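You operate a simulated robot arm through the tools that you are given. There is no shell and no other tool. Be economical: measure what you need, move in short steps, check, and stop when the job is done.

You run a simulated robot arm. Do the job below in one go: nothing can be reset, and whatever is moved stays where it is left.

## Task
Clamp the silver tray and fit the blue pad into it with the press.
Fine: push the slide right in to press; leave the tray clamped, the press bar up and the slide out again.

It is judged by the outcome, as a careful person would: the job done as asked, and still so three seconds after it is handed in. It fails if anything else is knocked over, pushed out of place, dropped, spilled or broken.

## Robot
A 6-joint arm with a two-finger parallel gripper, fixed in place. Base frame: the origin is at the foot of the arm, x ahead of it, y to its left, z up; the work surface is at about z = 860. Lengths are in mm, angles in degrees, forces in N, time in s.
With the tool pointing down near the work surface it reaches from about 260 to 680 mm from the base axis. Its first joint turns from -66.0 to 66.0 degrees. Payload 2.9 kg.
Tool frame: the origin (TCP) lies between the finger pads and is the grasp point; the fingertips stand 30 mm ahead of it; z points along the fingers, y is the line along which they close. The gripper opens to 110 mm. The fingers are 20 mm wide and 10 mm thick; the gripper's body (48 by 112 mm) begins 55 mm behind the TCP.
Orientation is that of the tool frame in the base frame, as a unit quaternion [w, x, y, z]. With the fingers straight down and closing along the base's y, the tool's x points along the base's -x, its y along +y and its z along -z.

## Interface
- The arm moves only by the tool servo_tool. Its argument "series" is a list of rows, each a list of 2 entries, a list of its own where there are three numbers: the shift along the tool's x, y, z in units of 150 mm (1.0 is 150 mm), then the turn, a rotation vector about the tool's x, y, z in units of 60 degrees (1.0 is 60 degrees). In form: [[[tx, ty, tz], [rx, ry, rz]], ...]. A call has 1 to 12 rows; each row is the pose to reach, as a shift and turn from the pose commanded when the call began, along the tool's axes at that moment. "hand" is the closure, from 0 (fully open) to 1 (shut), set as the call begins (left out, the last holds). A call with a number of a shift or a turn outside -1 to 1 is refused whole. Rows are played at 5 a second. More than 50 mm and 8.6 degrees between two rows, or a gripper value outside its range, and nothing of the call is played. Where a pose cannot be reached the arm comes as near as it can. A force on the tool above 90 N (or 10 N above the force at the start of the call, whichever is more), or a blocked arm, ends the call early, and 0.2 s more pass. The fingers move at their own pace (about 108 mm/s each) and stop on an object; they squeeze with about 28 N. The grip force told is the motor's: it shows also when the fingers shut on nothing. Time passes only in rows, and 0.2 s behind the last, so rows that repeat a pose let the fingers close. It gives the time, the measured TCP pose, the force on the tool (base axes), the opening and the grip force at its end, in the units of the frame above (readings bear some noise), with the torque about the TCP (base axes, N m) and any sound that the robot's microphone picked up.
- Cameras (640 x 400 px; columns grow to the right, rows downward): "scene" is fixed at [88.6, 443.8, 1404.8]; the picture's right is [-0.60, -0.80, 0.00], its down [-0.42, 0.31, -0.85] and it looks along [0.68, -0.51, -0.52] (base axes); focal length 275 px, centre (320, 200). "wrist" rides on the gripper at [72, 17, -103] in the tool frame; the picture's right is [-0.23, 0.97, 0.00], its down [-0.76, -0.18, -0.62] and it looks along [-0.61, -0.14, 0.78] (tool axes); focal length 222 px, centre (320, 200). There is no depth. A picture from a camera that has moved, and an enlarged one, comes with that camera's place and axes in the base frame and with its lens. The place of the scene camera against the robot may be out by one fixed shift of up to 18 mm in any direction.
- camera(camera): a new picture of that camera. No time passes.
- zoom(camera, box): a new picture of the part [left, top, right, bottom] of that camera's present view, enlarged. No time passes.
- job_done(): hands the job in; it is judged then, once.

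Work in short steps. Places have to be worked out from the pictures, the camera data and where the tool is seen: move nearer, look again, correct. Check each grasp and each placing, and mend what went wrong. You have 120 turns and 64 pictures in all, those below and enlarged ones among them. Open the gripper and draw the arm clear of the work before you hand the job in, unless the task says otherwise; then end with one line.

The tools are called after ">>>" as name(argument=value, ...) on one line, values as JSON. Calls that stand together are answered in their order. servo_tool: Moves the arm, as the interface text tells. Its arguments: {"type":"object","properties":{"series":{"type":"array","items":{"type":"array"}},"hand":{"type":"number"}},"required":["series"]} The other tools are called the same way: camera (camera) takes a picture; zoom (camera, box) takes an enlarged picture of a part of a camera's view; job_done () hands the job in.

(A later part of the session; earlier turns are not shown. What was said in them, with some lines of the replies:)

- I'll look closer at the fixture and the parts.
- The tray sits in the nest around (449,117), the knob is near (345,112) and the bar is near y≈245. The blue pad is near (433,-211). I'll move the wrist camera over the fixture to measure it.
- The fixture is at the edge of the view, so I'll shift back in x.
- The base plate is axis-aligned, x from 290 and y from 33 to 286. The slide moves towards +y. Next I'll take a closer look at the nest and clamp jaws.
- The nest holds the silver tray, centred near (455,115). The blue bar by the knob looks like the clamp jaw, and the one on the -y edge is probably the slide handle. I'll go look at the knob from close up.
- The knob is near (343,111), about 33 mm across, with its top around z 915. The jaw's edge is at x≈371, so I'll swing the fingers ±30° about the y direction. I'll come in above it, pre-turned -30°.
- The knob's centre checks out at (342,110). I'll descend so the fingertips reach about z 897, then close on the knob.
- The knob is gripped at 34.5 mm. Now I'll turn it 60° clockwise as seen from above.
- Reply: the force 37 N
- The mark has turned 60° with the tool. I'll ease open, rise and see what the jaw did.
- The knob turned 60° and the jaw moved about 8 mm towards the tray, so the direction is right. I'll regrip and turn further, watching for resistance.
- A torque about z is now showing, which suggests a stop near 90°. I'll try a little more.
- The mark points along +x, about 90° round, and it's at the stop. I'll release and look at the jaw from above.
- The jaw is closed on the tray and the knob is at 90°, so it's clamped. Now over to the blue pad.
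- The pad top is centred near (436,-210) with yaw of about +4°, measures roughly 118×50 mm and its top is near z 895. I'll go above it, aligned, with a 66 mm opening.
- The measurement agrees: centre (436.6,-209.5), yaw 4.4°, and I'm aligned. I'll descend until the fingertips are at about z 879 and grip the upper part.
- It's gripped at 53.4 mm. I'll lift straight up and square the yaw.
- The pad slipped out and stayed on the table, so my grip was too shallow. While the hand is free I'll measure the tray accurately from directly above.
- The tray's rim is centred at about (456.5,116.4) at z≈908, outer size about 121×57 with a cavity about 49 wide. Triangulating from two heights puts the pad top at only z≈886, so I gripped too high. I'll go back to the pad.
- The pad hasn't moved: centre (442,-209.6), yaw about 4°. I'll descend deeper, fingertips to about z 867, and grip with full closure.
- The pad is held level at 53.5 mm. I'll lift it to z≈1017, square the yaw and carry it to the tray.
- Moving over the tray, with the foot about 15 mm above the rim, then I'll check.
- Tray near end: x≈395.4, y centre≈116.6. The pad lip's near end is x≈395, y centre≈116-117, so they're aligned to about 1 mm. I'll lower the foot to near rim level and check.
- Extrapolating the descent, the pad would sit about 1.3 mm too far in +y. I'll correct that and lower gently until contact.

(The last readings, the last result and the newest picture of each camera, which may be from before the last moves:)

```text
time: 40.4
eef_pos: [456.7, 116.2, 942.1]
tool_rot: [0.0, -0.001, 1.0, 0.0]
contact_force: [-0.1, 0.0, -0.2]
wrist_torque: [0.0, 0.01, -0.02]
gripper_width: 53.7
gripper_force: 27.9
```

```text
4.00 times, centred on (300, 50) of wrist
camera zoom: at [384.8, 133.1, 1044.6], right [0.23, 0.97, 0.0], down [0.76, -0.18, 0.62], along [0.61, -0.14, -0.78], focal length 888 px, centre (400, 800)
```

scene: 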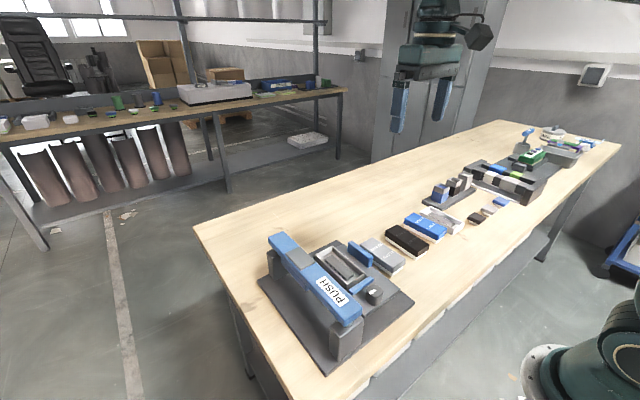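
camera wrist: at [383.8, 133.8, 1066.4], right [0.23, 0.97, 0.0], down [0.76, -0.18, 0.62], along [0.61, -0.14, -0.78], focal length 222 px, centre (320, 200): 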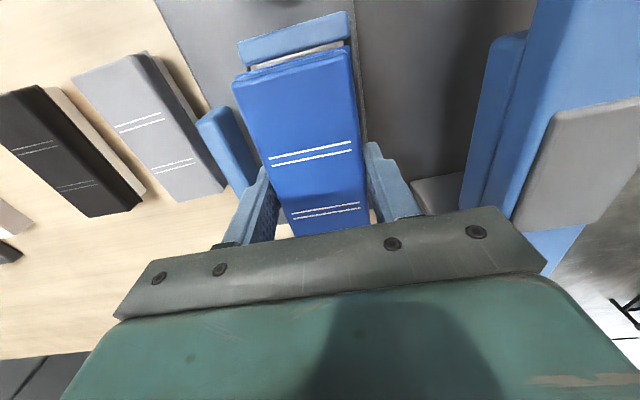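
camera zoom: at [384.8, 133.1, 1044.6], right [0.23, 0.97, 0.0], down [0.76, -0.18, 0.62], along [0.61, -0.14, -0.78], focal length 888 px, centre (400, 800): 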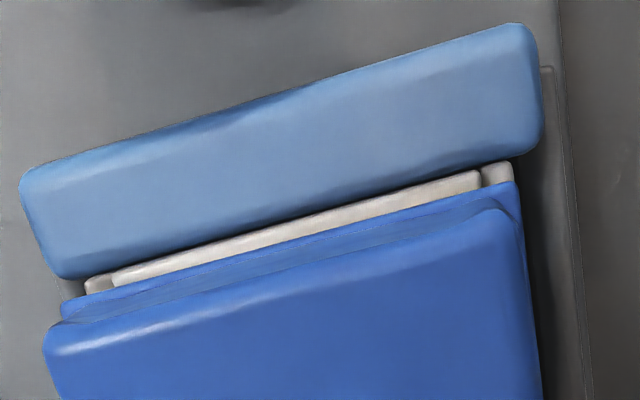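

No contact yet, and the corners now project symmetrically. I'll keep lowering.

>>> servo_tool(series=[[[0, 0, 0.013], [0, 0, 0]], [[0, 0, 0.026], [0, 0, 0]], [[0, 0, 0.04], [0, 0, 0]], [[0, 0, 0.04], [0, 0, 0]]])

>>> zoom(camera="scene", box=[310, 225, 375, 280])

```text
time: 41.4
eef_pos: [456.8, 116.4, 938.5]
tool_rot: [0.002, 0.0, 1.0, 0.001]
contact_force: [-13.0, -2.7, 48.1]
wrist_torque: [-0.34, 0.55, -0.04]
gripper_width: 53.3
gripper_force: 28.2
```

```text
7.27 times, centred on (342, 252) of scene
camera zoom: at [87.6, 443.6, 1405.0], right [-0.6, -0.8, 0.0], down [-0.42, 0.31, -0.85], along [0.68, -0.51, -0.52], focal length 1997 px, centre (156, -182)
```

zoom: 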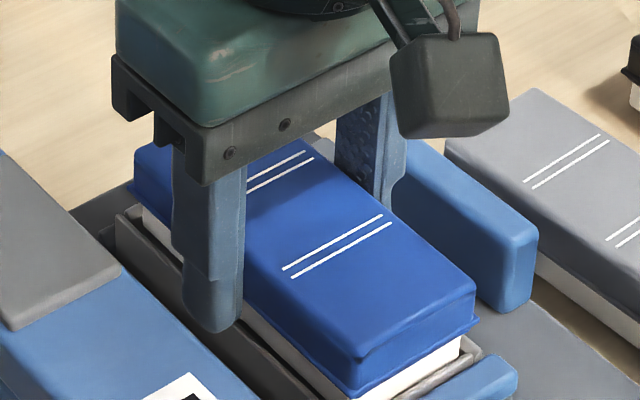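

There's 48 N of contact, either the foot seated at its press fit or the fingertips touching the rim. I'll relieve 2 mm, release and inspect.

>>> servo_tool(series=[[[0, 0, -0.018], [0, 0, 0]], [[0, 0, -0.018], [0, 0, 0]]])

>>> servo_tool(series=[[[0, 0, 0], [0, 0, 0]], [[0, 0, 0], [0, 0, 0]]], hand=0.4)

>>> servo_tool(series=[[[0, 0, -0.15], [0, 0, 0]], [[0, 0, -0.4], [0, 0, 0]], [[0.1, 0, -0.65], [0, 0, 0]], [[0.2, 0, -0.75], [0, 0, 0]], [[0.2, 0, -0.75], [0, 0, 0]]])

>>> zoom(camera="scene", box=[300, 220, 390, 285])

>>> zoom(camera="wrist", box=[200, 0, 440, 150])

```text
time: 42.0
eef_pos: [457.4, 115.4, 939.6]
tool_rot: [0.002, 0.0, 1.0, 0.0]
contact_force: [-4.0, 0.7, 30.3]
wrist_torque: [-0.1, 0.17, -0.1]
gripper_width: 53.5
gripper_force: 27.9
```

```text
time: 42.6
eef_pos: [457.1, 117.8, 939.6]
tool_rot: [0.001, 0.0, 1.0, 0.001]
contact_force: [0.6, 10.7, 27.6]
wrist_torque: [-0.49, -0.02, 0.02]
gripper_width: 60.7
gripper_force: 0.1
```

```text
time: 43.8
eef_pos: [426.2, 116.4, 1049.4]
tool_rot: [-0.001, 0.0, 1.0, 0.0]
contact_force: [-0.3, -0.2, -0.3]
wrist_torque: [0.01, -0.01, 0.0]
gripper_width: 66.0
gripper_force: 0.1
```

```text
6.15 times, centred on (345, 252) of scene
camera zoom: at [88.6, 443.8, 1404.8], right [-0.6, -0.8, 0.0], down [-0.42, 0.31, -0.85], along [0.68, -0.51, -0.52], focal length 1690 px, centre (166, -123)
```

zoom: 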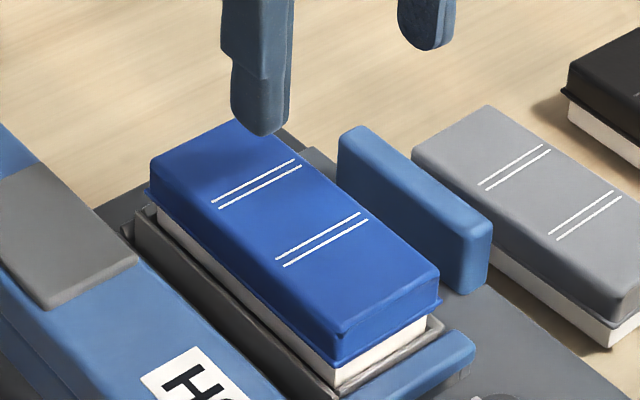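

```text
2.67 times, centred on (320, 75) of wrist
camera zoom: at [354.8, 134.0, 1153.5], right [0.23, 0.97, 0.0], down [0.76, -0.18, 0.62], along [0.61, -0.14, -0.78], focal length 592 px, centre (320, 533)
```

zoom: 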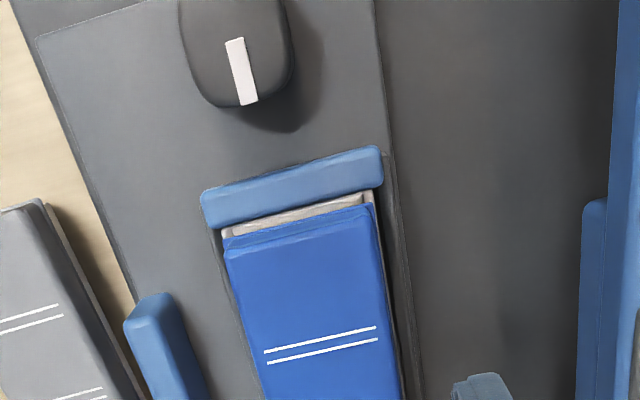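

The pad sits level inside the tray rim. The bar top works out at z≈985, y 209–246, and the presser at x≈456, so the slide needs about 111 mm of travel. I'll close the hand, turn it 90° so the body clears the bar, and push on the handle (its -y face is at y≈38.5, top z 912).

>>> servo_tool(series=[[[-0.02, -0.1, -0.1], [0, 0, -0.14]], [[-0.04, -0.25, -0.1], [0, 0, -0.28]], [[-0.06, -0.4, -0.1], [0, 0, -0.42]], [[-0.08, -0.55, -0.1], [0, 0, -0.56]], [[-0.1, -0.7, -0.1], [0, 0, -0.7]], [[-0.11, -0.8, -0.1], [0, 0, -0.84]], [[-0.11, -0.8, -0.1], [0, 0, -0.98]]], hand=1.0)

>>> servo_tool(series=[[[0, 0, 0], [0, 0, -0.14]], [[0, 0, 0], [0, 0, -0.28]], [[0, 0, 0], [0, 0, -0.42]], [[0, 0, 0], [0, 0, -0.52]], [[0, 0, 0], [0, 0, -0.52]]])

>>> camera(camera="wrist")

```text
time: 45.4
eef_pos: [444.4, -4.6, 1064.9]
tool_rot: [0.0, -0.492, 0.871, -0.001]
contact_force: [0.5, -0.7, 0.3]
wrist_torque: [0.01, 0.0, 0.02]
gripper_width: 0.0
gripper_force: 27.7
```

```text
time: 46.6
eef_pos: [442.4, -4.3, 1065.0]
tool_rot: [0.0, 0.707, -0.707, 0.0]
contact_force: [0.2, -0.6, -0.4]
wrist_torque: [-0.02, 0.0, 0.01]
gripper_width: 0.0
gripper_force: 27.9
```

```text
24 pictures are left
camera wrist: at [426.5, -76.2, 1169.1], right [-0.97, 0.23, 0.0], down [0.18, 0.76, 0.62], along [0.14, 0.61, -0.78], focal length 222 px, centre (320, 200)
```

wrist: 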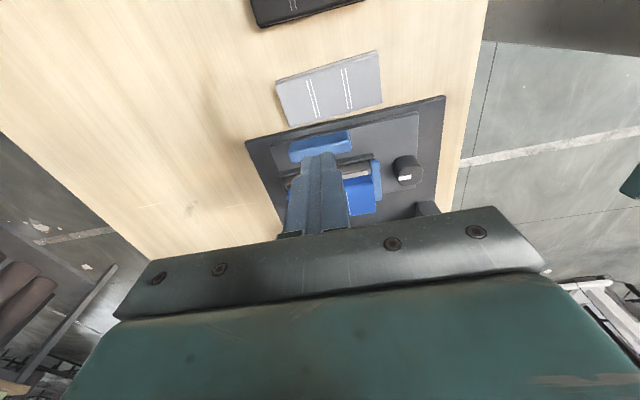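

Tool axes now are x=-Y, y=-X. I'll lower the closed fingers just behind the handle, at (447,20), fingertips at z≈893.

>>> servo_tool(series=[[[-0.05, -0.02, 0.2], [0, 0, 0]], [[-0.1, -0.03, 0.45], [0, 0, 0]], [[-0.13, -0.03, 0.7], [0, 0, 0]], [[-0.13, -0.03, 0.85], [0, 0, 0]], [[-0.13, -0.03, 0.945], [0, 0, 0]], [[-0.13, -0.03, 0.945], [0, 0, 0]]])

>>> zoom(camera="scene", box=[270, 180, 450, 310])

```text
time: 48.0
eef_pos: [448.3, 15.9, 927.5]
tool_rot: [-0.002, 0.707, -0.707, 0.002]
contact_force: [-18.4, 2.8, 60.7]
wrist_torque: [-0.24, 0.61, -0.14]
gripper_width: 0.3
gripper_force: 28.6
```

```text
3.08 times, centred on (360, 245) of scene
camera zoom: at [87.3, 443.9, 1404.9], right [-0.6, -0.8, 0.0], down [-0.42, 0.31, -0.85], along [0.68, -0.51, -0.52], focal length 845 px, centre (197, 62)
```

zoom: 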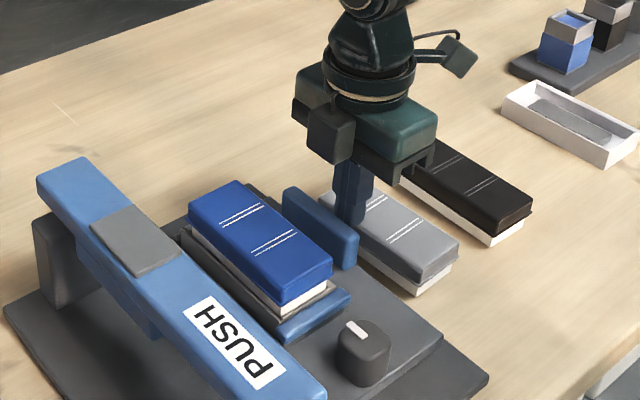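

The fingertips touched the silver pad's top at z≈897, so I'm raising at once and approaching the handle above it.

>>> servo_tool(series=[[[0, 0, -0.07], [0, 0, 0]], [[0, 0, -0.07], [0, 0, 0]]])

>>> zoom(camera="wrist", box=[220, 60, 460, 210])

```text
time: 48.6
eef_pos: [447.2, 14.9, 932.8]
tool_rot: [0.001, 0.707, -0.707, -0.001]
contact_force: [0.3, 0.1, -1.4]
wrist_torque: [-0.04, 0.03, -0.01]
gripper_width: 0.0
gripper_force: 28.2
```

```text
2.67 times, centred on (340, 135) of wrist
camera zoom: at [431.2, -56.9, 1036.7], right [-0.97, 0.23, 0.0], down [0.18, 0.76, 0.62], along [0.14, 0.61, -0.78], focal length 592 px, centre (267, 373)
```

zoom: 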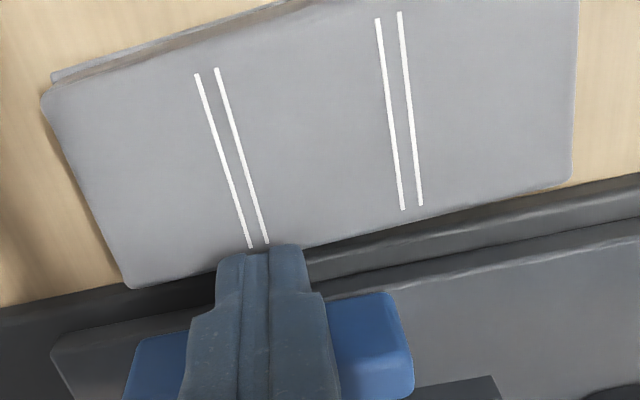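

The tips are clear. I'll move in +y, make contact and push about 15 mm.

>>> servo_tool(series=[[[-0.04, 0, 0], [0, 0, 0]], [[-0.08, 0, 0], [0, 0, 0]], [[-0.11, 0, 0], [0, 0, 0]], [[-0.14, 0, 0], [0, 0, 0]], [[-0.17, 0, 0], [0, 0, 0]], [[-0.2, 0, 0], [0, 0, 0]]])

>>> servo_tool(series=[[[0.015, 0, 0], [0, 0, 0]], [[0.015, 0, 0.05], [0, 0, 0]], [[0.015, 0, 0.07], [0, 0, 0]], [[0.015, 0, 0.07], [0, 0, 0]]])

>>> zoom(camera="scene", box=[270, 180, 450, 310])

```text
time: 50.0
eef_pos: [448.4, 45.7, 933.4]
tool_rot: [0.0, -0.707, 0.708, 0.0]
contact_force: [-0.9, -1.1, 0.4]
wrist_torque: [0.01, 0.0, -0.02]
gripper_width: 0.2
gripper_force: 27.8
```

```text
time: 51.0
eef_pos: [449.1, 43.4, 924.4]
tool_rot: [-0.001, -0.707, 0.707, 0.0]
contact_force: [0.1, 0.1, -0.1]
wrist_torque: [0.01, -0.01, 0.0]
gripper_width: 0.0
gripper_force: 28.1
```

```text
3.08 times, centred on (360, 245) of scene
camera zoom: at [88.6, 443.8, 1404.8], right [-0.6, -0.8, 0.0], down [-0.42, 0.31, -0.85], along [0.68, -0.51, -0.52], focal length 845 px, centre (197, 62)
```

zoom: 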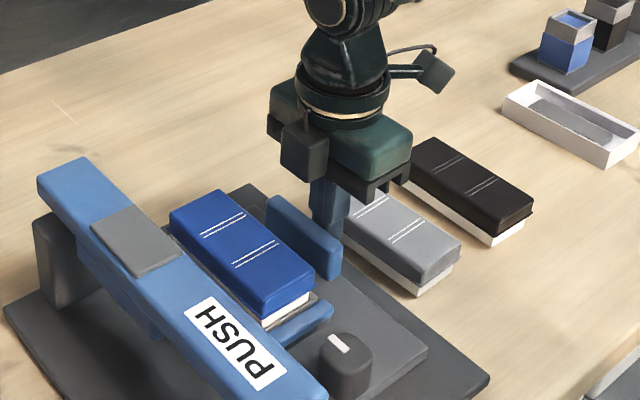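

The slide moves freely. I'll push another 40 mm and check the pad's clearance under the bar.

>>> servo_tool(series=[[[-0.05, 0, 0], [0, 0, 0]], [[-0.1, 0, 0], [0, 0, 0]], [[-0.15, 0, 0], [0, 0, 0]], [[-0.2, 0, 0], [0, 0, 0]], [[-0.25, 0, 0], [0, 0, 0]], [[-0.28, 0, 0], [0, 0, 0]], [[-0.28, 0, 0], [0, 0, 0]]])

>>> camera(camera="wrist")

>>> zoom(camera="scene", box=[240, 200, 420, 330])

```text
time: 52.6
eef_pos: [448.6, 85.9, 923.2]
tool_rot: [0.0, 0.707, -0.707, 0.0]
contact_force: [0.8, -0.2, -0.4]
wrist_torque: [0.01, 0.0, -0.01]
gripper_width: 0.1
gripper_force: 28.0
```

```text
20 pictures are left
camera wrist: at [431.5, 13.2, 1026.8], right [-0.97, 0.23, 0.0], down [0.18, 0.76, 0.62], along [0.14, 0.61, -0.78], focal length 222 px, centre (320, 200)
```

wrist: 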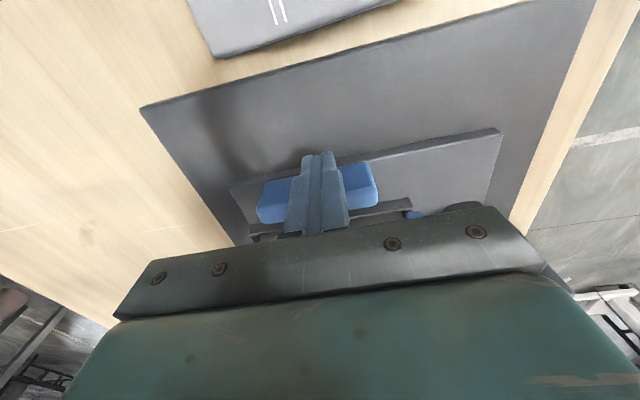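

```text
3.08 times, centred on (330, 265) of scene
camera zoom: at [88.6, 443.8, 1404.8], right [-0.6, -0.8, 0.0], down [-0.42, 0.31, -0.85], along [0.68, -0.51, -0.52], focal length 845 px, centre (289, 0)
```

zoom: 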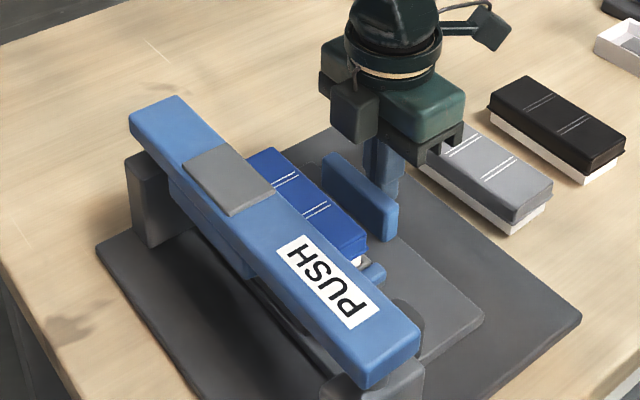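

Clear so far. I'll keep pushing until the end stop.

>>> servo_tool(series=[[[-0.05, 0, 0], [0, 0, 0]], [[-0.1, 0, 0], [0, 0, 0]], [[-0.15, 0, 0], [0, 0, 0]], [[-0.2, 0, 0], [0, 0, 0]], [[-0.24, 0, 0], [0, 0, 0]], [[-0.28, 0, 0], [0, 0, 0]], [[-0.31, 0, 0], [0, 0, 0]], [[-0.34, 0, 0], [0, 0, 0]], [[-0.36, 0, 0], [0, 0, 0]]])

>>> zoom(camera="scene", box=[240, 200, 420, 330])

```text
time: 54.6
eef_pos: [447.0, 137.5, 924.7]
tool_rot: [-0.002, -0.705, 0.709, -0.001]
contact_force: [-1.1, -15.2, 2.6]
wrist_torque: [-0.04, -0.17, -0.02]
gripper_width: 0.0
gripper_force: 28.1
```

```text
3.08 times, centred on (330, 265) of scene
camera zoom: at [88.6, 443.4, 1405.0], right [-0.6, -0.8, 0.0], down [-0.42, 0.31, -0.85], along [0.68, -0.51, -0.52], focal length 845 px, centre (289, 0)
```

zoom: 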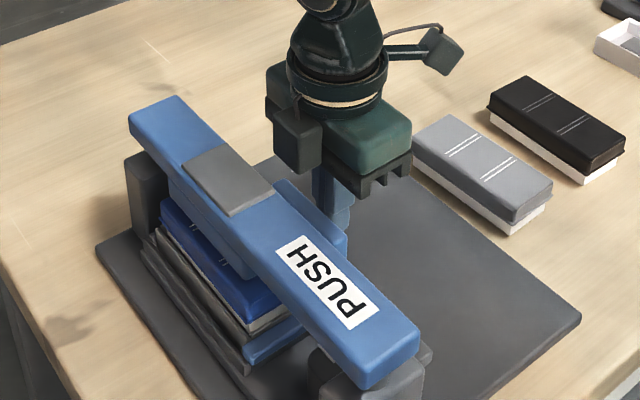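

It's under the presser with the reaction rising to 15 N, which is probably the end stop. I'll confirm with a few mm more.

>>> servo_tool(series=[[[-0.015, 0, 0], [0, 0, 0]], [[-0.03, 0, 0], [0, 0, 0]], [[-0.03, 0, 0], [0, 0, 0]]])

```text
time: 55.4
eef_pos: [447.2, 137.7, 923.2]
tool_rot: [-0.004, -0.702, 0.712, -0.002]
contact_force: [-11.9, -45.5, 17.5]
wrist_torque: [-0.04, -0.33, 0.16]
gripper_width: 0.0
gripper_force: 27.8
```

It's a firm stop, so the slide is fully in. I'll back off, rise, and go over the bar's grey pad near (456,228).

>>> servo_tool(series=[[[0.05, 0, 0], [0, 0, 0]], [[0.13, 0, 0], [0, 0, 0]], [[0.13, 0, -0.3], [0, 0, 0]], [[0.13, 0, -0.6], [0, 0, 0]], [[0.13, 0, -0.9], [0, 0, 0]], [[0.13, 0, -0.9], [0, 0, 0]]])

>>> camera(camera="wrist")

```text
time: 56.8
eef_pos: [447.9, 125.1, 1059.4]
tool_rot: [0.0, 0.708, -0.707, -0.001]
contact_force: [1.1, -0.2, 0.2]
wrist_torque: [0.03, -0.01, 0.01]
gripper_width: 0.0
gripper_force: 28.2
```

```text
17 pictures are left
camera wrist: at [430.9, 52.2, 1162.9], right [-0.97, 0.23, 0.0], down [0.18, 0.76, 0.62], along [0.14, 0.61, -0.78], focal length 222 px, centre (320, 200)
```

wrist: 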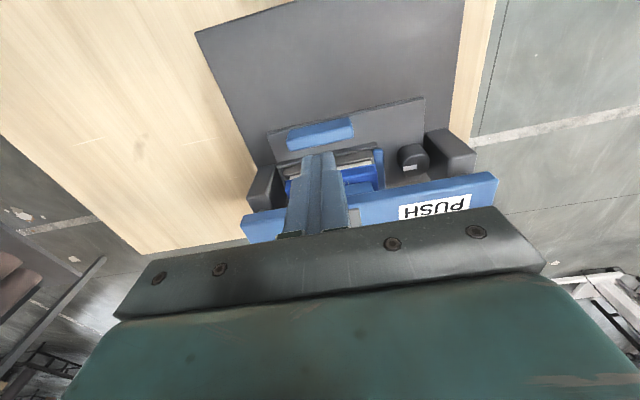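

Moving over the grey pad on the bar.

>>> servo_tool(series=[[[-0.15, -0.02, 0], [0, 0, 0]], [[-0.35, -0.05, 0], [0, 0, 0]], [[-0.55, -0.055, 0], [0, 0, 0]], [[-0.687, -0.055, 0], [0, 0, 0]], [[-0.687, -0.055, 0.1], [0, 0, 0]], [[-0.687, -0.055, 0.1], [0, 0, 0]]])

>>> zoom(camera="scene", box=[240, 180, 420, 330])

```text
time: 58.2
eef_pos: [455.5, 228.7, 1044.2]
tool_rot: [0.0, -0.707, 0.707, 0.0]
contact_force: [0.5, -0.1, -0.6]
wrist_torque: [-0.02, -0.04, 0.0]
gripper_width: 0.0
gripper_force: 27.9
```

```text
2.67 times, centred on (330, 255) of scene
camera zoom: at [88.6, 443.9, 1404.8], right [-0.6, -0.8, 0.0], down [-0.42, 0.31, -0.85], along [0.68, -0.51, -0.52], focal length 732 px, centre (293, 53)
```

zoom: 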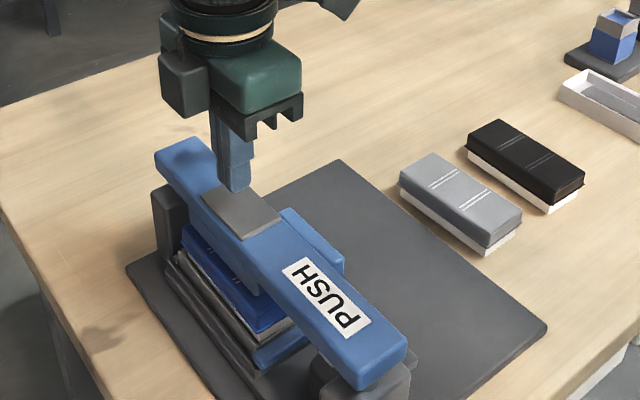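

The tip is over the grey pad. I'll descend to contact and press.

>>> servo_tool(series=[[[0, 0, 0.06], [0, 0, 0]], [[0, 0, 0.12], [0, 0, 0]], [[0, 0, 0.16], [0, 0, 0]], [[0, 0, 0.19], [0, 0, 0]], [[0, 0, 0.22], [0, 0, 0]], [[0, 0, 0.25], [0, 0, 0]], [[0, 0, 0.28], [0, 0, 0]], [[0, 0, 0.31], [0, 0, 0]]])

```text
time: 60.0
eef_pos: [455.6, 227.0, 1007.8]
tool_rot: [-0.006, 0.708, -0.707, 0.003]
contact_force: [-26.0, -16.4, 83.6]
wrist_torque: [-0.93, 0.93, 0.26]
gripper_width: 0.0
gripper_force: 27.4
```

>>> zoom(camera="scene", box=[240, 180, 420, 330])

```text
2.67 times, centred on (330, 255) of scene
camera zoom: at [86.7, 442.8, 1405.3], right [-0.6, -0.8, 0.0], down [-0.42, 0.31, -0.85], along [0.68, -0.51, -0.52], focal length 732 px, centre (293, 53)
```

zoom: 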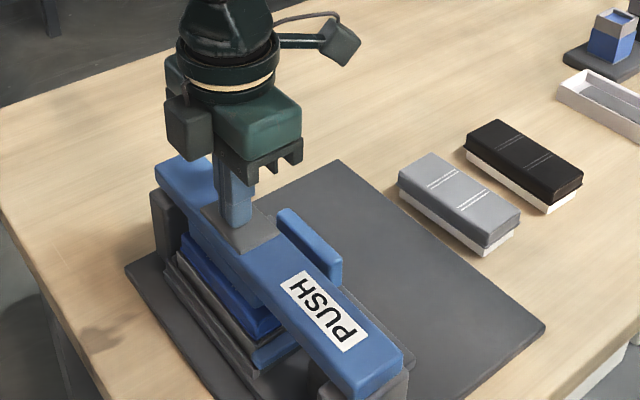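

The bar has gone down onto the pad. I'll press a little more to be sure it seats.

>>> servo_tool(series=[[[0, 0, 0.02], [0, 0, 0]], [[0, 0, 0.04], [0, 0, 0]], [[0, 0, 0.04], [0, 0, 0]]])

```text
time: 60.4
eef_pos: [456.4, 227.7, 1007.8]
tool_rot: [-0.007, 0.708, -0.706, 0.002]
contact_force: [-10.3, -5.3, 15.7]
wrist_torque: [-0.27, 0.35, -0.05]
gripper_width: 0.0
gripper_force: 27.6
stopped in row 1: the force on the tool passed its limit at 103 N (the readings are from after the stop); the commanded pose is now the measured one
```

>>> servo_tool(series=[[[0, 0, 0.007], [0, 0, 0]], [[0, 0, 0.014], [0, 0, 0]], [[0, 0, 0.02], [0, 0, 0]], [[0, 0, 0.025], [0, 0, 0]], [[0, 0, 0.025], [0, 0, 0]]])

>>> zoom(camera="scene", box=[260, 220, 360, 320])

```text
time: 61.6
eef_pos: [456.3, 227.0, 1008.7]
tool_rot: [0.01, -0.707, 0.707, -0.004]
contact_force: [-15.6, -6.0, 52.6]
wrist_torque: [-0.54, 0.67, -0.25]
gripper_width: 0.0
gripper_force: 27.9
```

```text
4.00 times, centred on (310, 270) of scene
camera zoom: at [87.4, 443.3, 1405.1], right [-0.6, -0.8, 0.0], down [-0.42, 0.31, -0.85], along [0.68, -0.51, -0.52], focal length 1098 px, centre (360, -80)
```

zoom: 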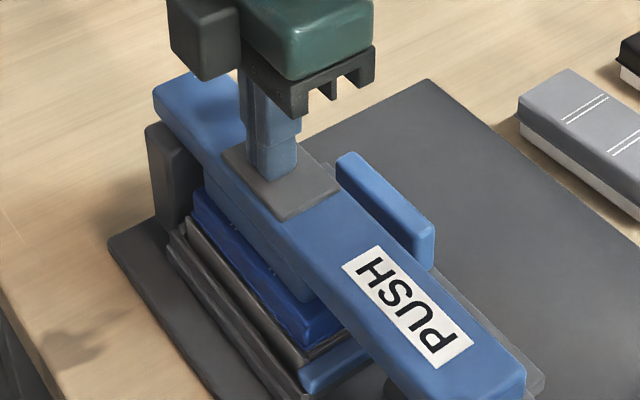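

The white foot isn't visible any more, so the blue lip is down at the tray rim. I'll release upward and see whether the bar returns.

>>> servo_tool(series=[[[0, 0, -0.05], [0, 0, 0]], [[0, 0, -0.1], [0, 0, 0]], [[0, 0, -0.15], [0, 0, 0]], [[0, 0, -0.25], [0, 0, 0]], [[0.2, 0, -0.35], [0, 0, 0]], [[0.45, 0, -0.35], [0, 0, 0]], [[0.69, 0, -0.35], [0, 0, 0]], [[0.69, 0, -0.35], [0, 0, 0]]])

>>> zoom(camera="scene", box=[240, 200, 400, 330])

>>> camera(camera="wrist")

```text
time: 63.4
eef_pos: [455.5, 123.3, 1053.1]
tool_rot: [-0.006, 0.707, -0.707, 0.003]
contact_force: [0.2, -0.2, 0.5]
wrist_torque: [-0.03, 0.01, -0.01]
gripper_width: 0.1
gripper_force: 28.5
```

```text
3.08 times, centred on (320, 265) of scene
camera zoom: at [88.6, 443.8, 1404.8], right [-0.6, -0.8, 0.0], down [-0.42, 0.31, -0.85], along [0.68, -0.51, -0.52], focal length 845 px, centre (320, 0)
```

zoom: 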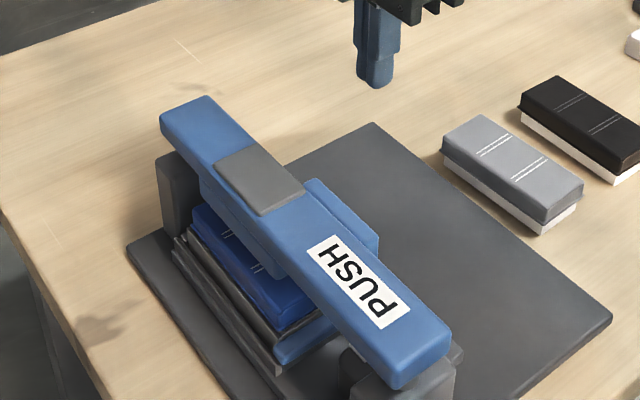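

```text
12 pictures are left
camera wrist: at [438.4, 50.5, 1156.2], right [-0.97, 0.23, -0.01], down [0.17, 0.76, 0.63], along [0.15, 0.61, -0.78], focal length 222 px, centre (320, 200)
```

wrist: 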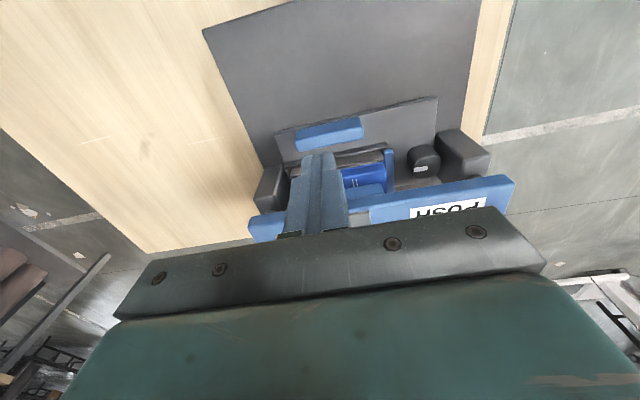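

The bar sprang back up and the pad is seated. Now I'll go to the +y side of the handle to pull the slide out, checking the gap from above first.

>>> servo_tool(series=[[[-0.1, 0.02, 0], [0, 0, 0]], [[-0.25, 0.05, 0], [0, 0, 0]], [[-0.378, 0.057, 0.1], [0, 0, 0]], [[-0.378, 0.057, 0.3], [0, 0, 0]], [[-0.378, 0.057, 0.5], [0, 0, 0]], [[-0.378, 0.057, 0.6], [0, 0, 0]], [[-0.378, 0.057, 0.6], [0, 0, 0]]])

>>> zoom(camera="wrist", box=[220, 60, 420, 220])

```text
time: 65.0
eef_pos: [447.7, 181.2, 964.8]
tool_rot: [0.006, -0.707, 0.707, -0.003]
contact_force: [-0.2, -0.6, 0.6]
wrist_torque: [-0.02, 0.04, 0.01]
gripper_width: 0.0
gripper_force: 28.3
```

```text
2.50 times, centred on (320, 140) of wrist
camera zoom: at [430.6, 109.5, 1067.1], right [-0.97, 0.23, -0.01], down [0.17, 0.76, 0.63], along [0.15, 0.61, -0.78], focal length 555 px, centre (320, 350)
```

zoom: 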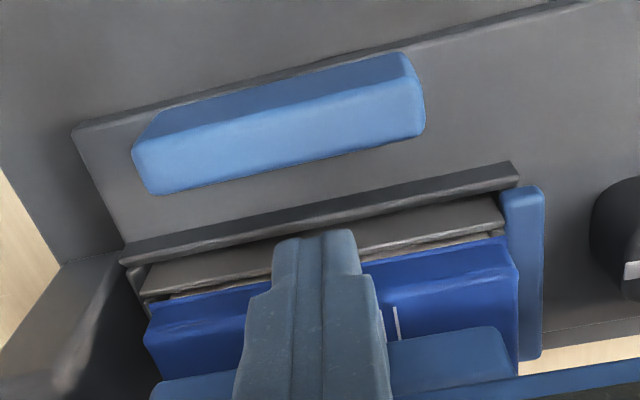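

The handle's +y edge is at y≈165 and the nest wall is at about 182 and lower, with the tray at 196. I'll lower the fingertips to about z 903 at y≈178, then pull towards -y.

>>> servo_tool(series=[[[0.018, 0, 0.08], [0, 0, 0]], [[0.018, 0, 0.14], [0, 0, 0]], [[0.018, 0, 0.18], [0, 0, 0]], [[0.018, 0, 0.21], [0, 0, 0]], [[0.018, 0, 0.21], [0, 0, 0]]])

>>> servo_tool(series=[[[0.02, 0, 0], [0, 0, 0]], [[0.05, 0, 0], [0, 0, 0]], [[0.08, 0, 0], [0, 0, 0]], [[0.12, 0, 0], [0, 0, 0]], [[0.16, 0, 0], [0, 0, 0]], [[0.2, 0, 0], [0, 0, 0]]])

>>> zoom(camera="scene", box=[240, 180, 420, 330])

```text
time: 66.2
eef_pos: [449.0, 178.8, 933.8]
tool_rot: [-0.006, 0.707, -0.707, 0.002]
contact_force: [0.0, 0.8, -0.8]
wrist_torque: [0.0, -0.02, -0.01]
gripper_width: 0.0
gripper_force: 28.4
```

```text
time: 67.6
eef_pos: [449.9, 149.8, 933.9]
tool_rot: [0.006, -0.706, 0.708, -0.002]
contact_force: [0.1, 0.9, 1.2]
wrist_torque: [0.02, 0.01, 0.02]
gripper_width: 0.0
gripper_force: 27.9
```

```text
2.67 times, centred on (330, 255) of scene
camera zoom: at [88.6, 443.9, 1404.8], right [-0.6, -0.8, 0.0], down [-0.42, 0.31, -0.85], along [0.68, -0.51, -0.52], focal length 732 px, centre (293, 53)
```

zoom: 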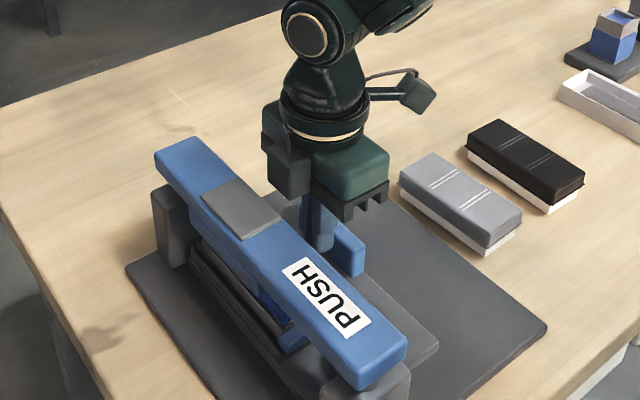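

The slide is coming out. Continuing towards its outer stop.

>>> servo_tool(series=[[[0.05, 0, 0], [0, 0, 0]], [[0.1, 0, 0], [0, 0, 0]], [[0.16, 0, 0], [0, 0, 0]], [[0.22, 0, 0], [0, 0, 0]], [[0.28, 0, 0], [0, 0, 0]], [[0.34, 0, 0], [0, 0, 0]], [[0.4, 0, 0], [0, 0, 0]], [[0.45, 0, 0], [0, 0, 0]], [[0.5, 0, 0], [0, 0, 0]], [[0.53, 0, 0], [0, 0, 0]]])

>>> servo_tool(series=[[[0.015, 0, 0], [0, 0, 0]], [[0.03, 0, 0], [0, 0, 0]], [[0.045, 0, 0], [0, 0, 0]], [[0.06, 0, 0], [0, 0, 0]]])

>>> zoom(camera="scene", box=[270, 180, 450, 330])

```text
time: 69.8
eef_pos: [449.4, 69.8, 932.9]
tool_rot: [0.006, -0.706, 0.708, -0.002]
contact_force: [0.2, 0.1, -0.2]
wrist_torque: [0.0, 0.01, 0.02]
gripper_width: 0.0
gripper_force: 27.6
```

```text
time: 70.8
eef_pos: [449.4, 62.7, 932.6]
tool_rot: [-0.008, 0.708, -0.706, 0.002]
contact_force: [0.1, 12.3, -1.3]
wrist_torque: [0.2, 0.11, -0.05]
gripper_width: 0.0
gripper_force: 27.9
```

```text
2.67 times, centred on (360, 255) of scene
camera zoom: at [88.6, 444.2, 1404.7], right [-0.6, -0.8, 0.0], down [-0.42, 0.31, -0.85], along [0.68, -0.51, -0.52], focal length 732 px, centre (213, 53)
```

zoom: 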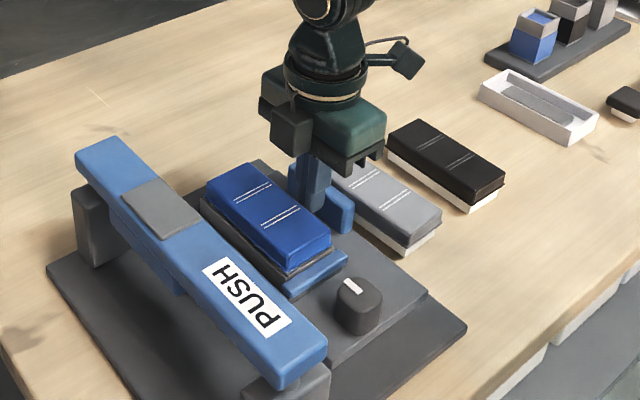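

The slide is at its outer stop. I'll relax, lift clear and open the gripper, then inspect.

>>> servo_tool(series=[[[-0.018, 0, 0], [0, 0, 0]], [[-0.018, 0, -0.1], [0, 0, 0]], [[-0.018, 0, -0.3], [0, 0, 0]], [[-0.018, 0, -0.6], [0, 0, 0]], [[0.2, 0, -0.8], [0, 0, 0]], [[0.4, 0, -0.9], [0, 0, 0]], [[0.4, 0, -0.9], [0, 0, 0]]])

>>> servo_tool(series=[[[0.2, 0, 0], [0, 0, 0]], [[0.4, 0, 0], [0, 0, 0]], [[0.4, 0, 0], [0, 0, 0]]], hand=0.0)

>>> zoom(camera="scene", box=[295, 225, 395, 295])

>>> camera(camera="scene")

>>> camera(camera="wrist")

```text
time: 72.4
eef_pos: [447.9, -0.1, 1066.5]
tool_rot: [0.006, -0.706, 0.708, -0.003]
contact_force: [-0.6, -0.2, -0.1]
wrist_torque: [0.02, 0.02, 0.02]
gripper_width: 0.0
gripper_force: 27.3
```

```text
time: 73.2
eef_pos: [447.5, -59.5, 1067.9]
tool_rot: [-0.006, 0.707, -0.707, 0.003]
contact_force: [-0.2, 0.7, 0.4]
wrist_torque: [-0.02, -0.03, 0.0]
gripper_width: 109.9
gripper_force: 0.0
```

```text
5.71 times, centred on (345, 260) of scene
camera zoom: at [88.6, 443.8, 1404.8], right [-0.6, -0.8, 0.0], down [-0.42, 0.31, -0.85], along [0.68, -0.51, -0.52], focal length 1569 px, centre (177, -143)
```

zoom: 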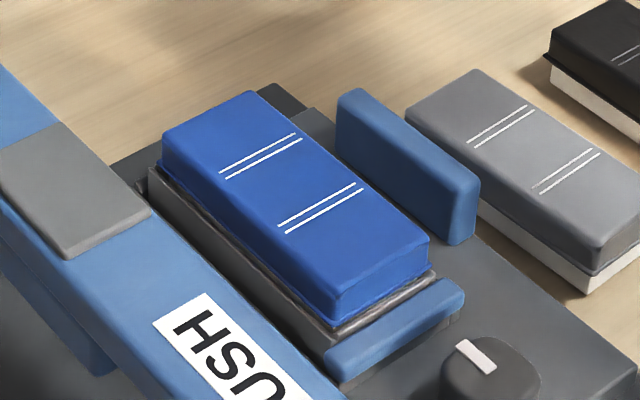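

```text
7 pictures are left
```

scene: 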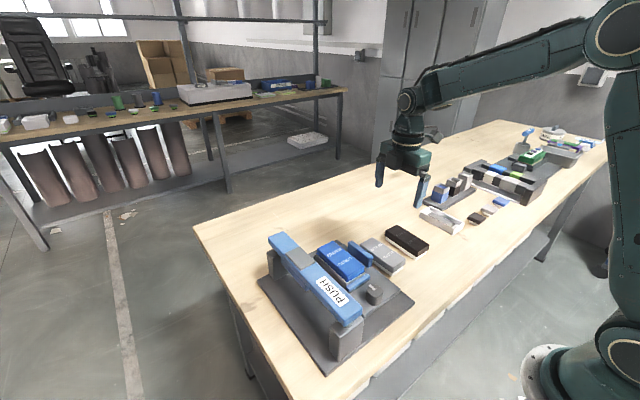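

```text
6 pictures are left
camera wrist: at [430.2, -133.7, 1170.4], right [-0.97, 0.23, -0.01], down [0.17, 0.76, 0.63], along [0.15, 0.61, -0.78], focal length 222 px, centre (320, 200)
```

wrist: 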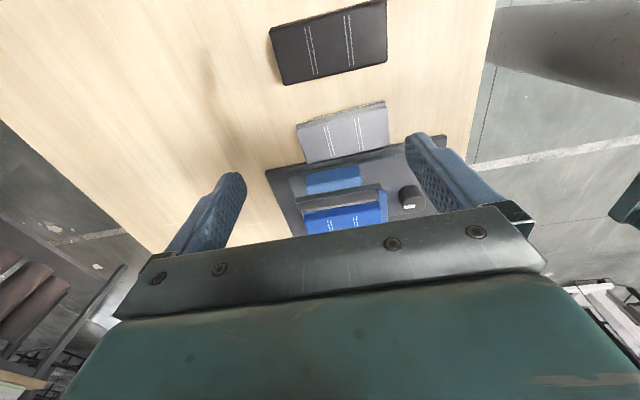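

>>> zoom(camera="scene", box=[315, 235, 375, 290])

```text
7.27 times, centred on (345, 262) of scene
camera zoom: at [88.6, 443.8, 1404.8], right [-0.6, -0.8, 0.0], down [-0.42, 0.31, -0.85], along [0.68, -0.51, -0.52], focal length 1997 px, centre (138, -254)
```

zoom: 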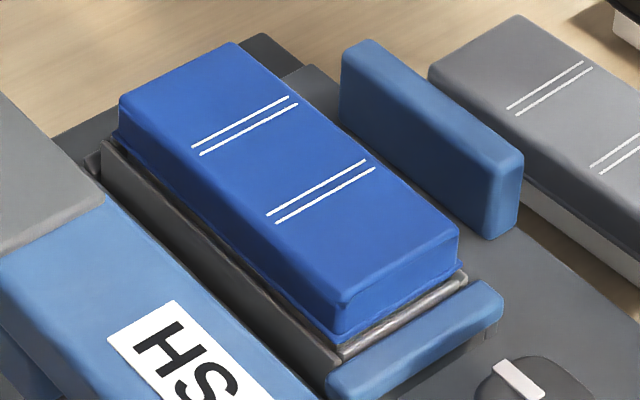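

The pad is seated level with its lip on the rim. The jaw is clamped, the bar is up, the slide is out, and the open gripper is clear of the work. I'm handing it in.

>>> job_done()

```text
The job is handed in.
```

The silver tray is clamped and the blue pad is pressed into it; the press bar is up and the slide is out again. My closed fingertips briefly pressed down on the silver pad (about 60 N) on the way to the slide handle, and the pictures show it did not move.
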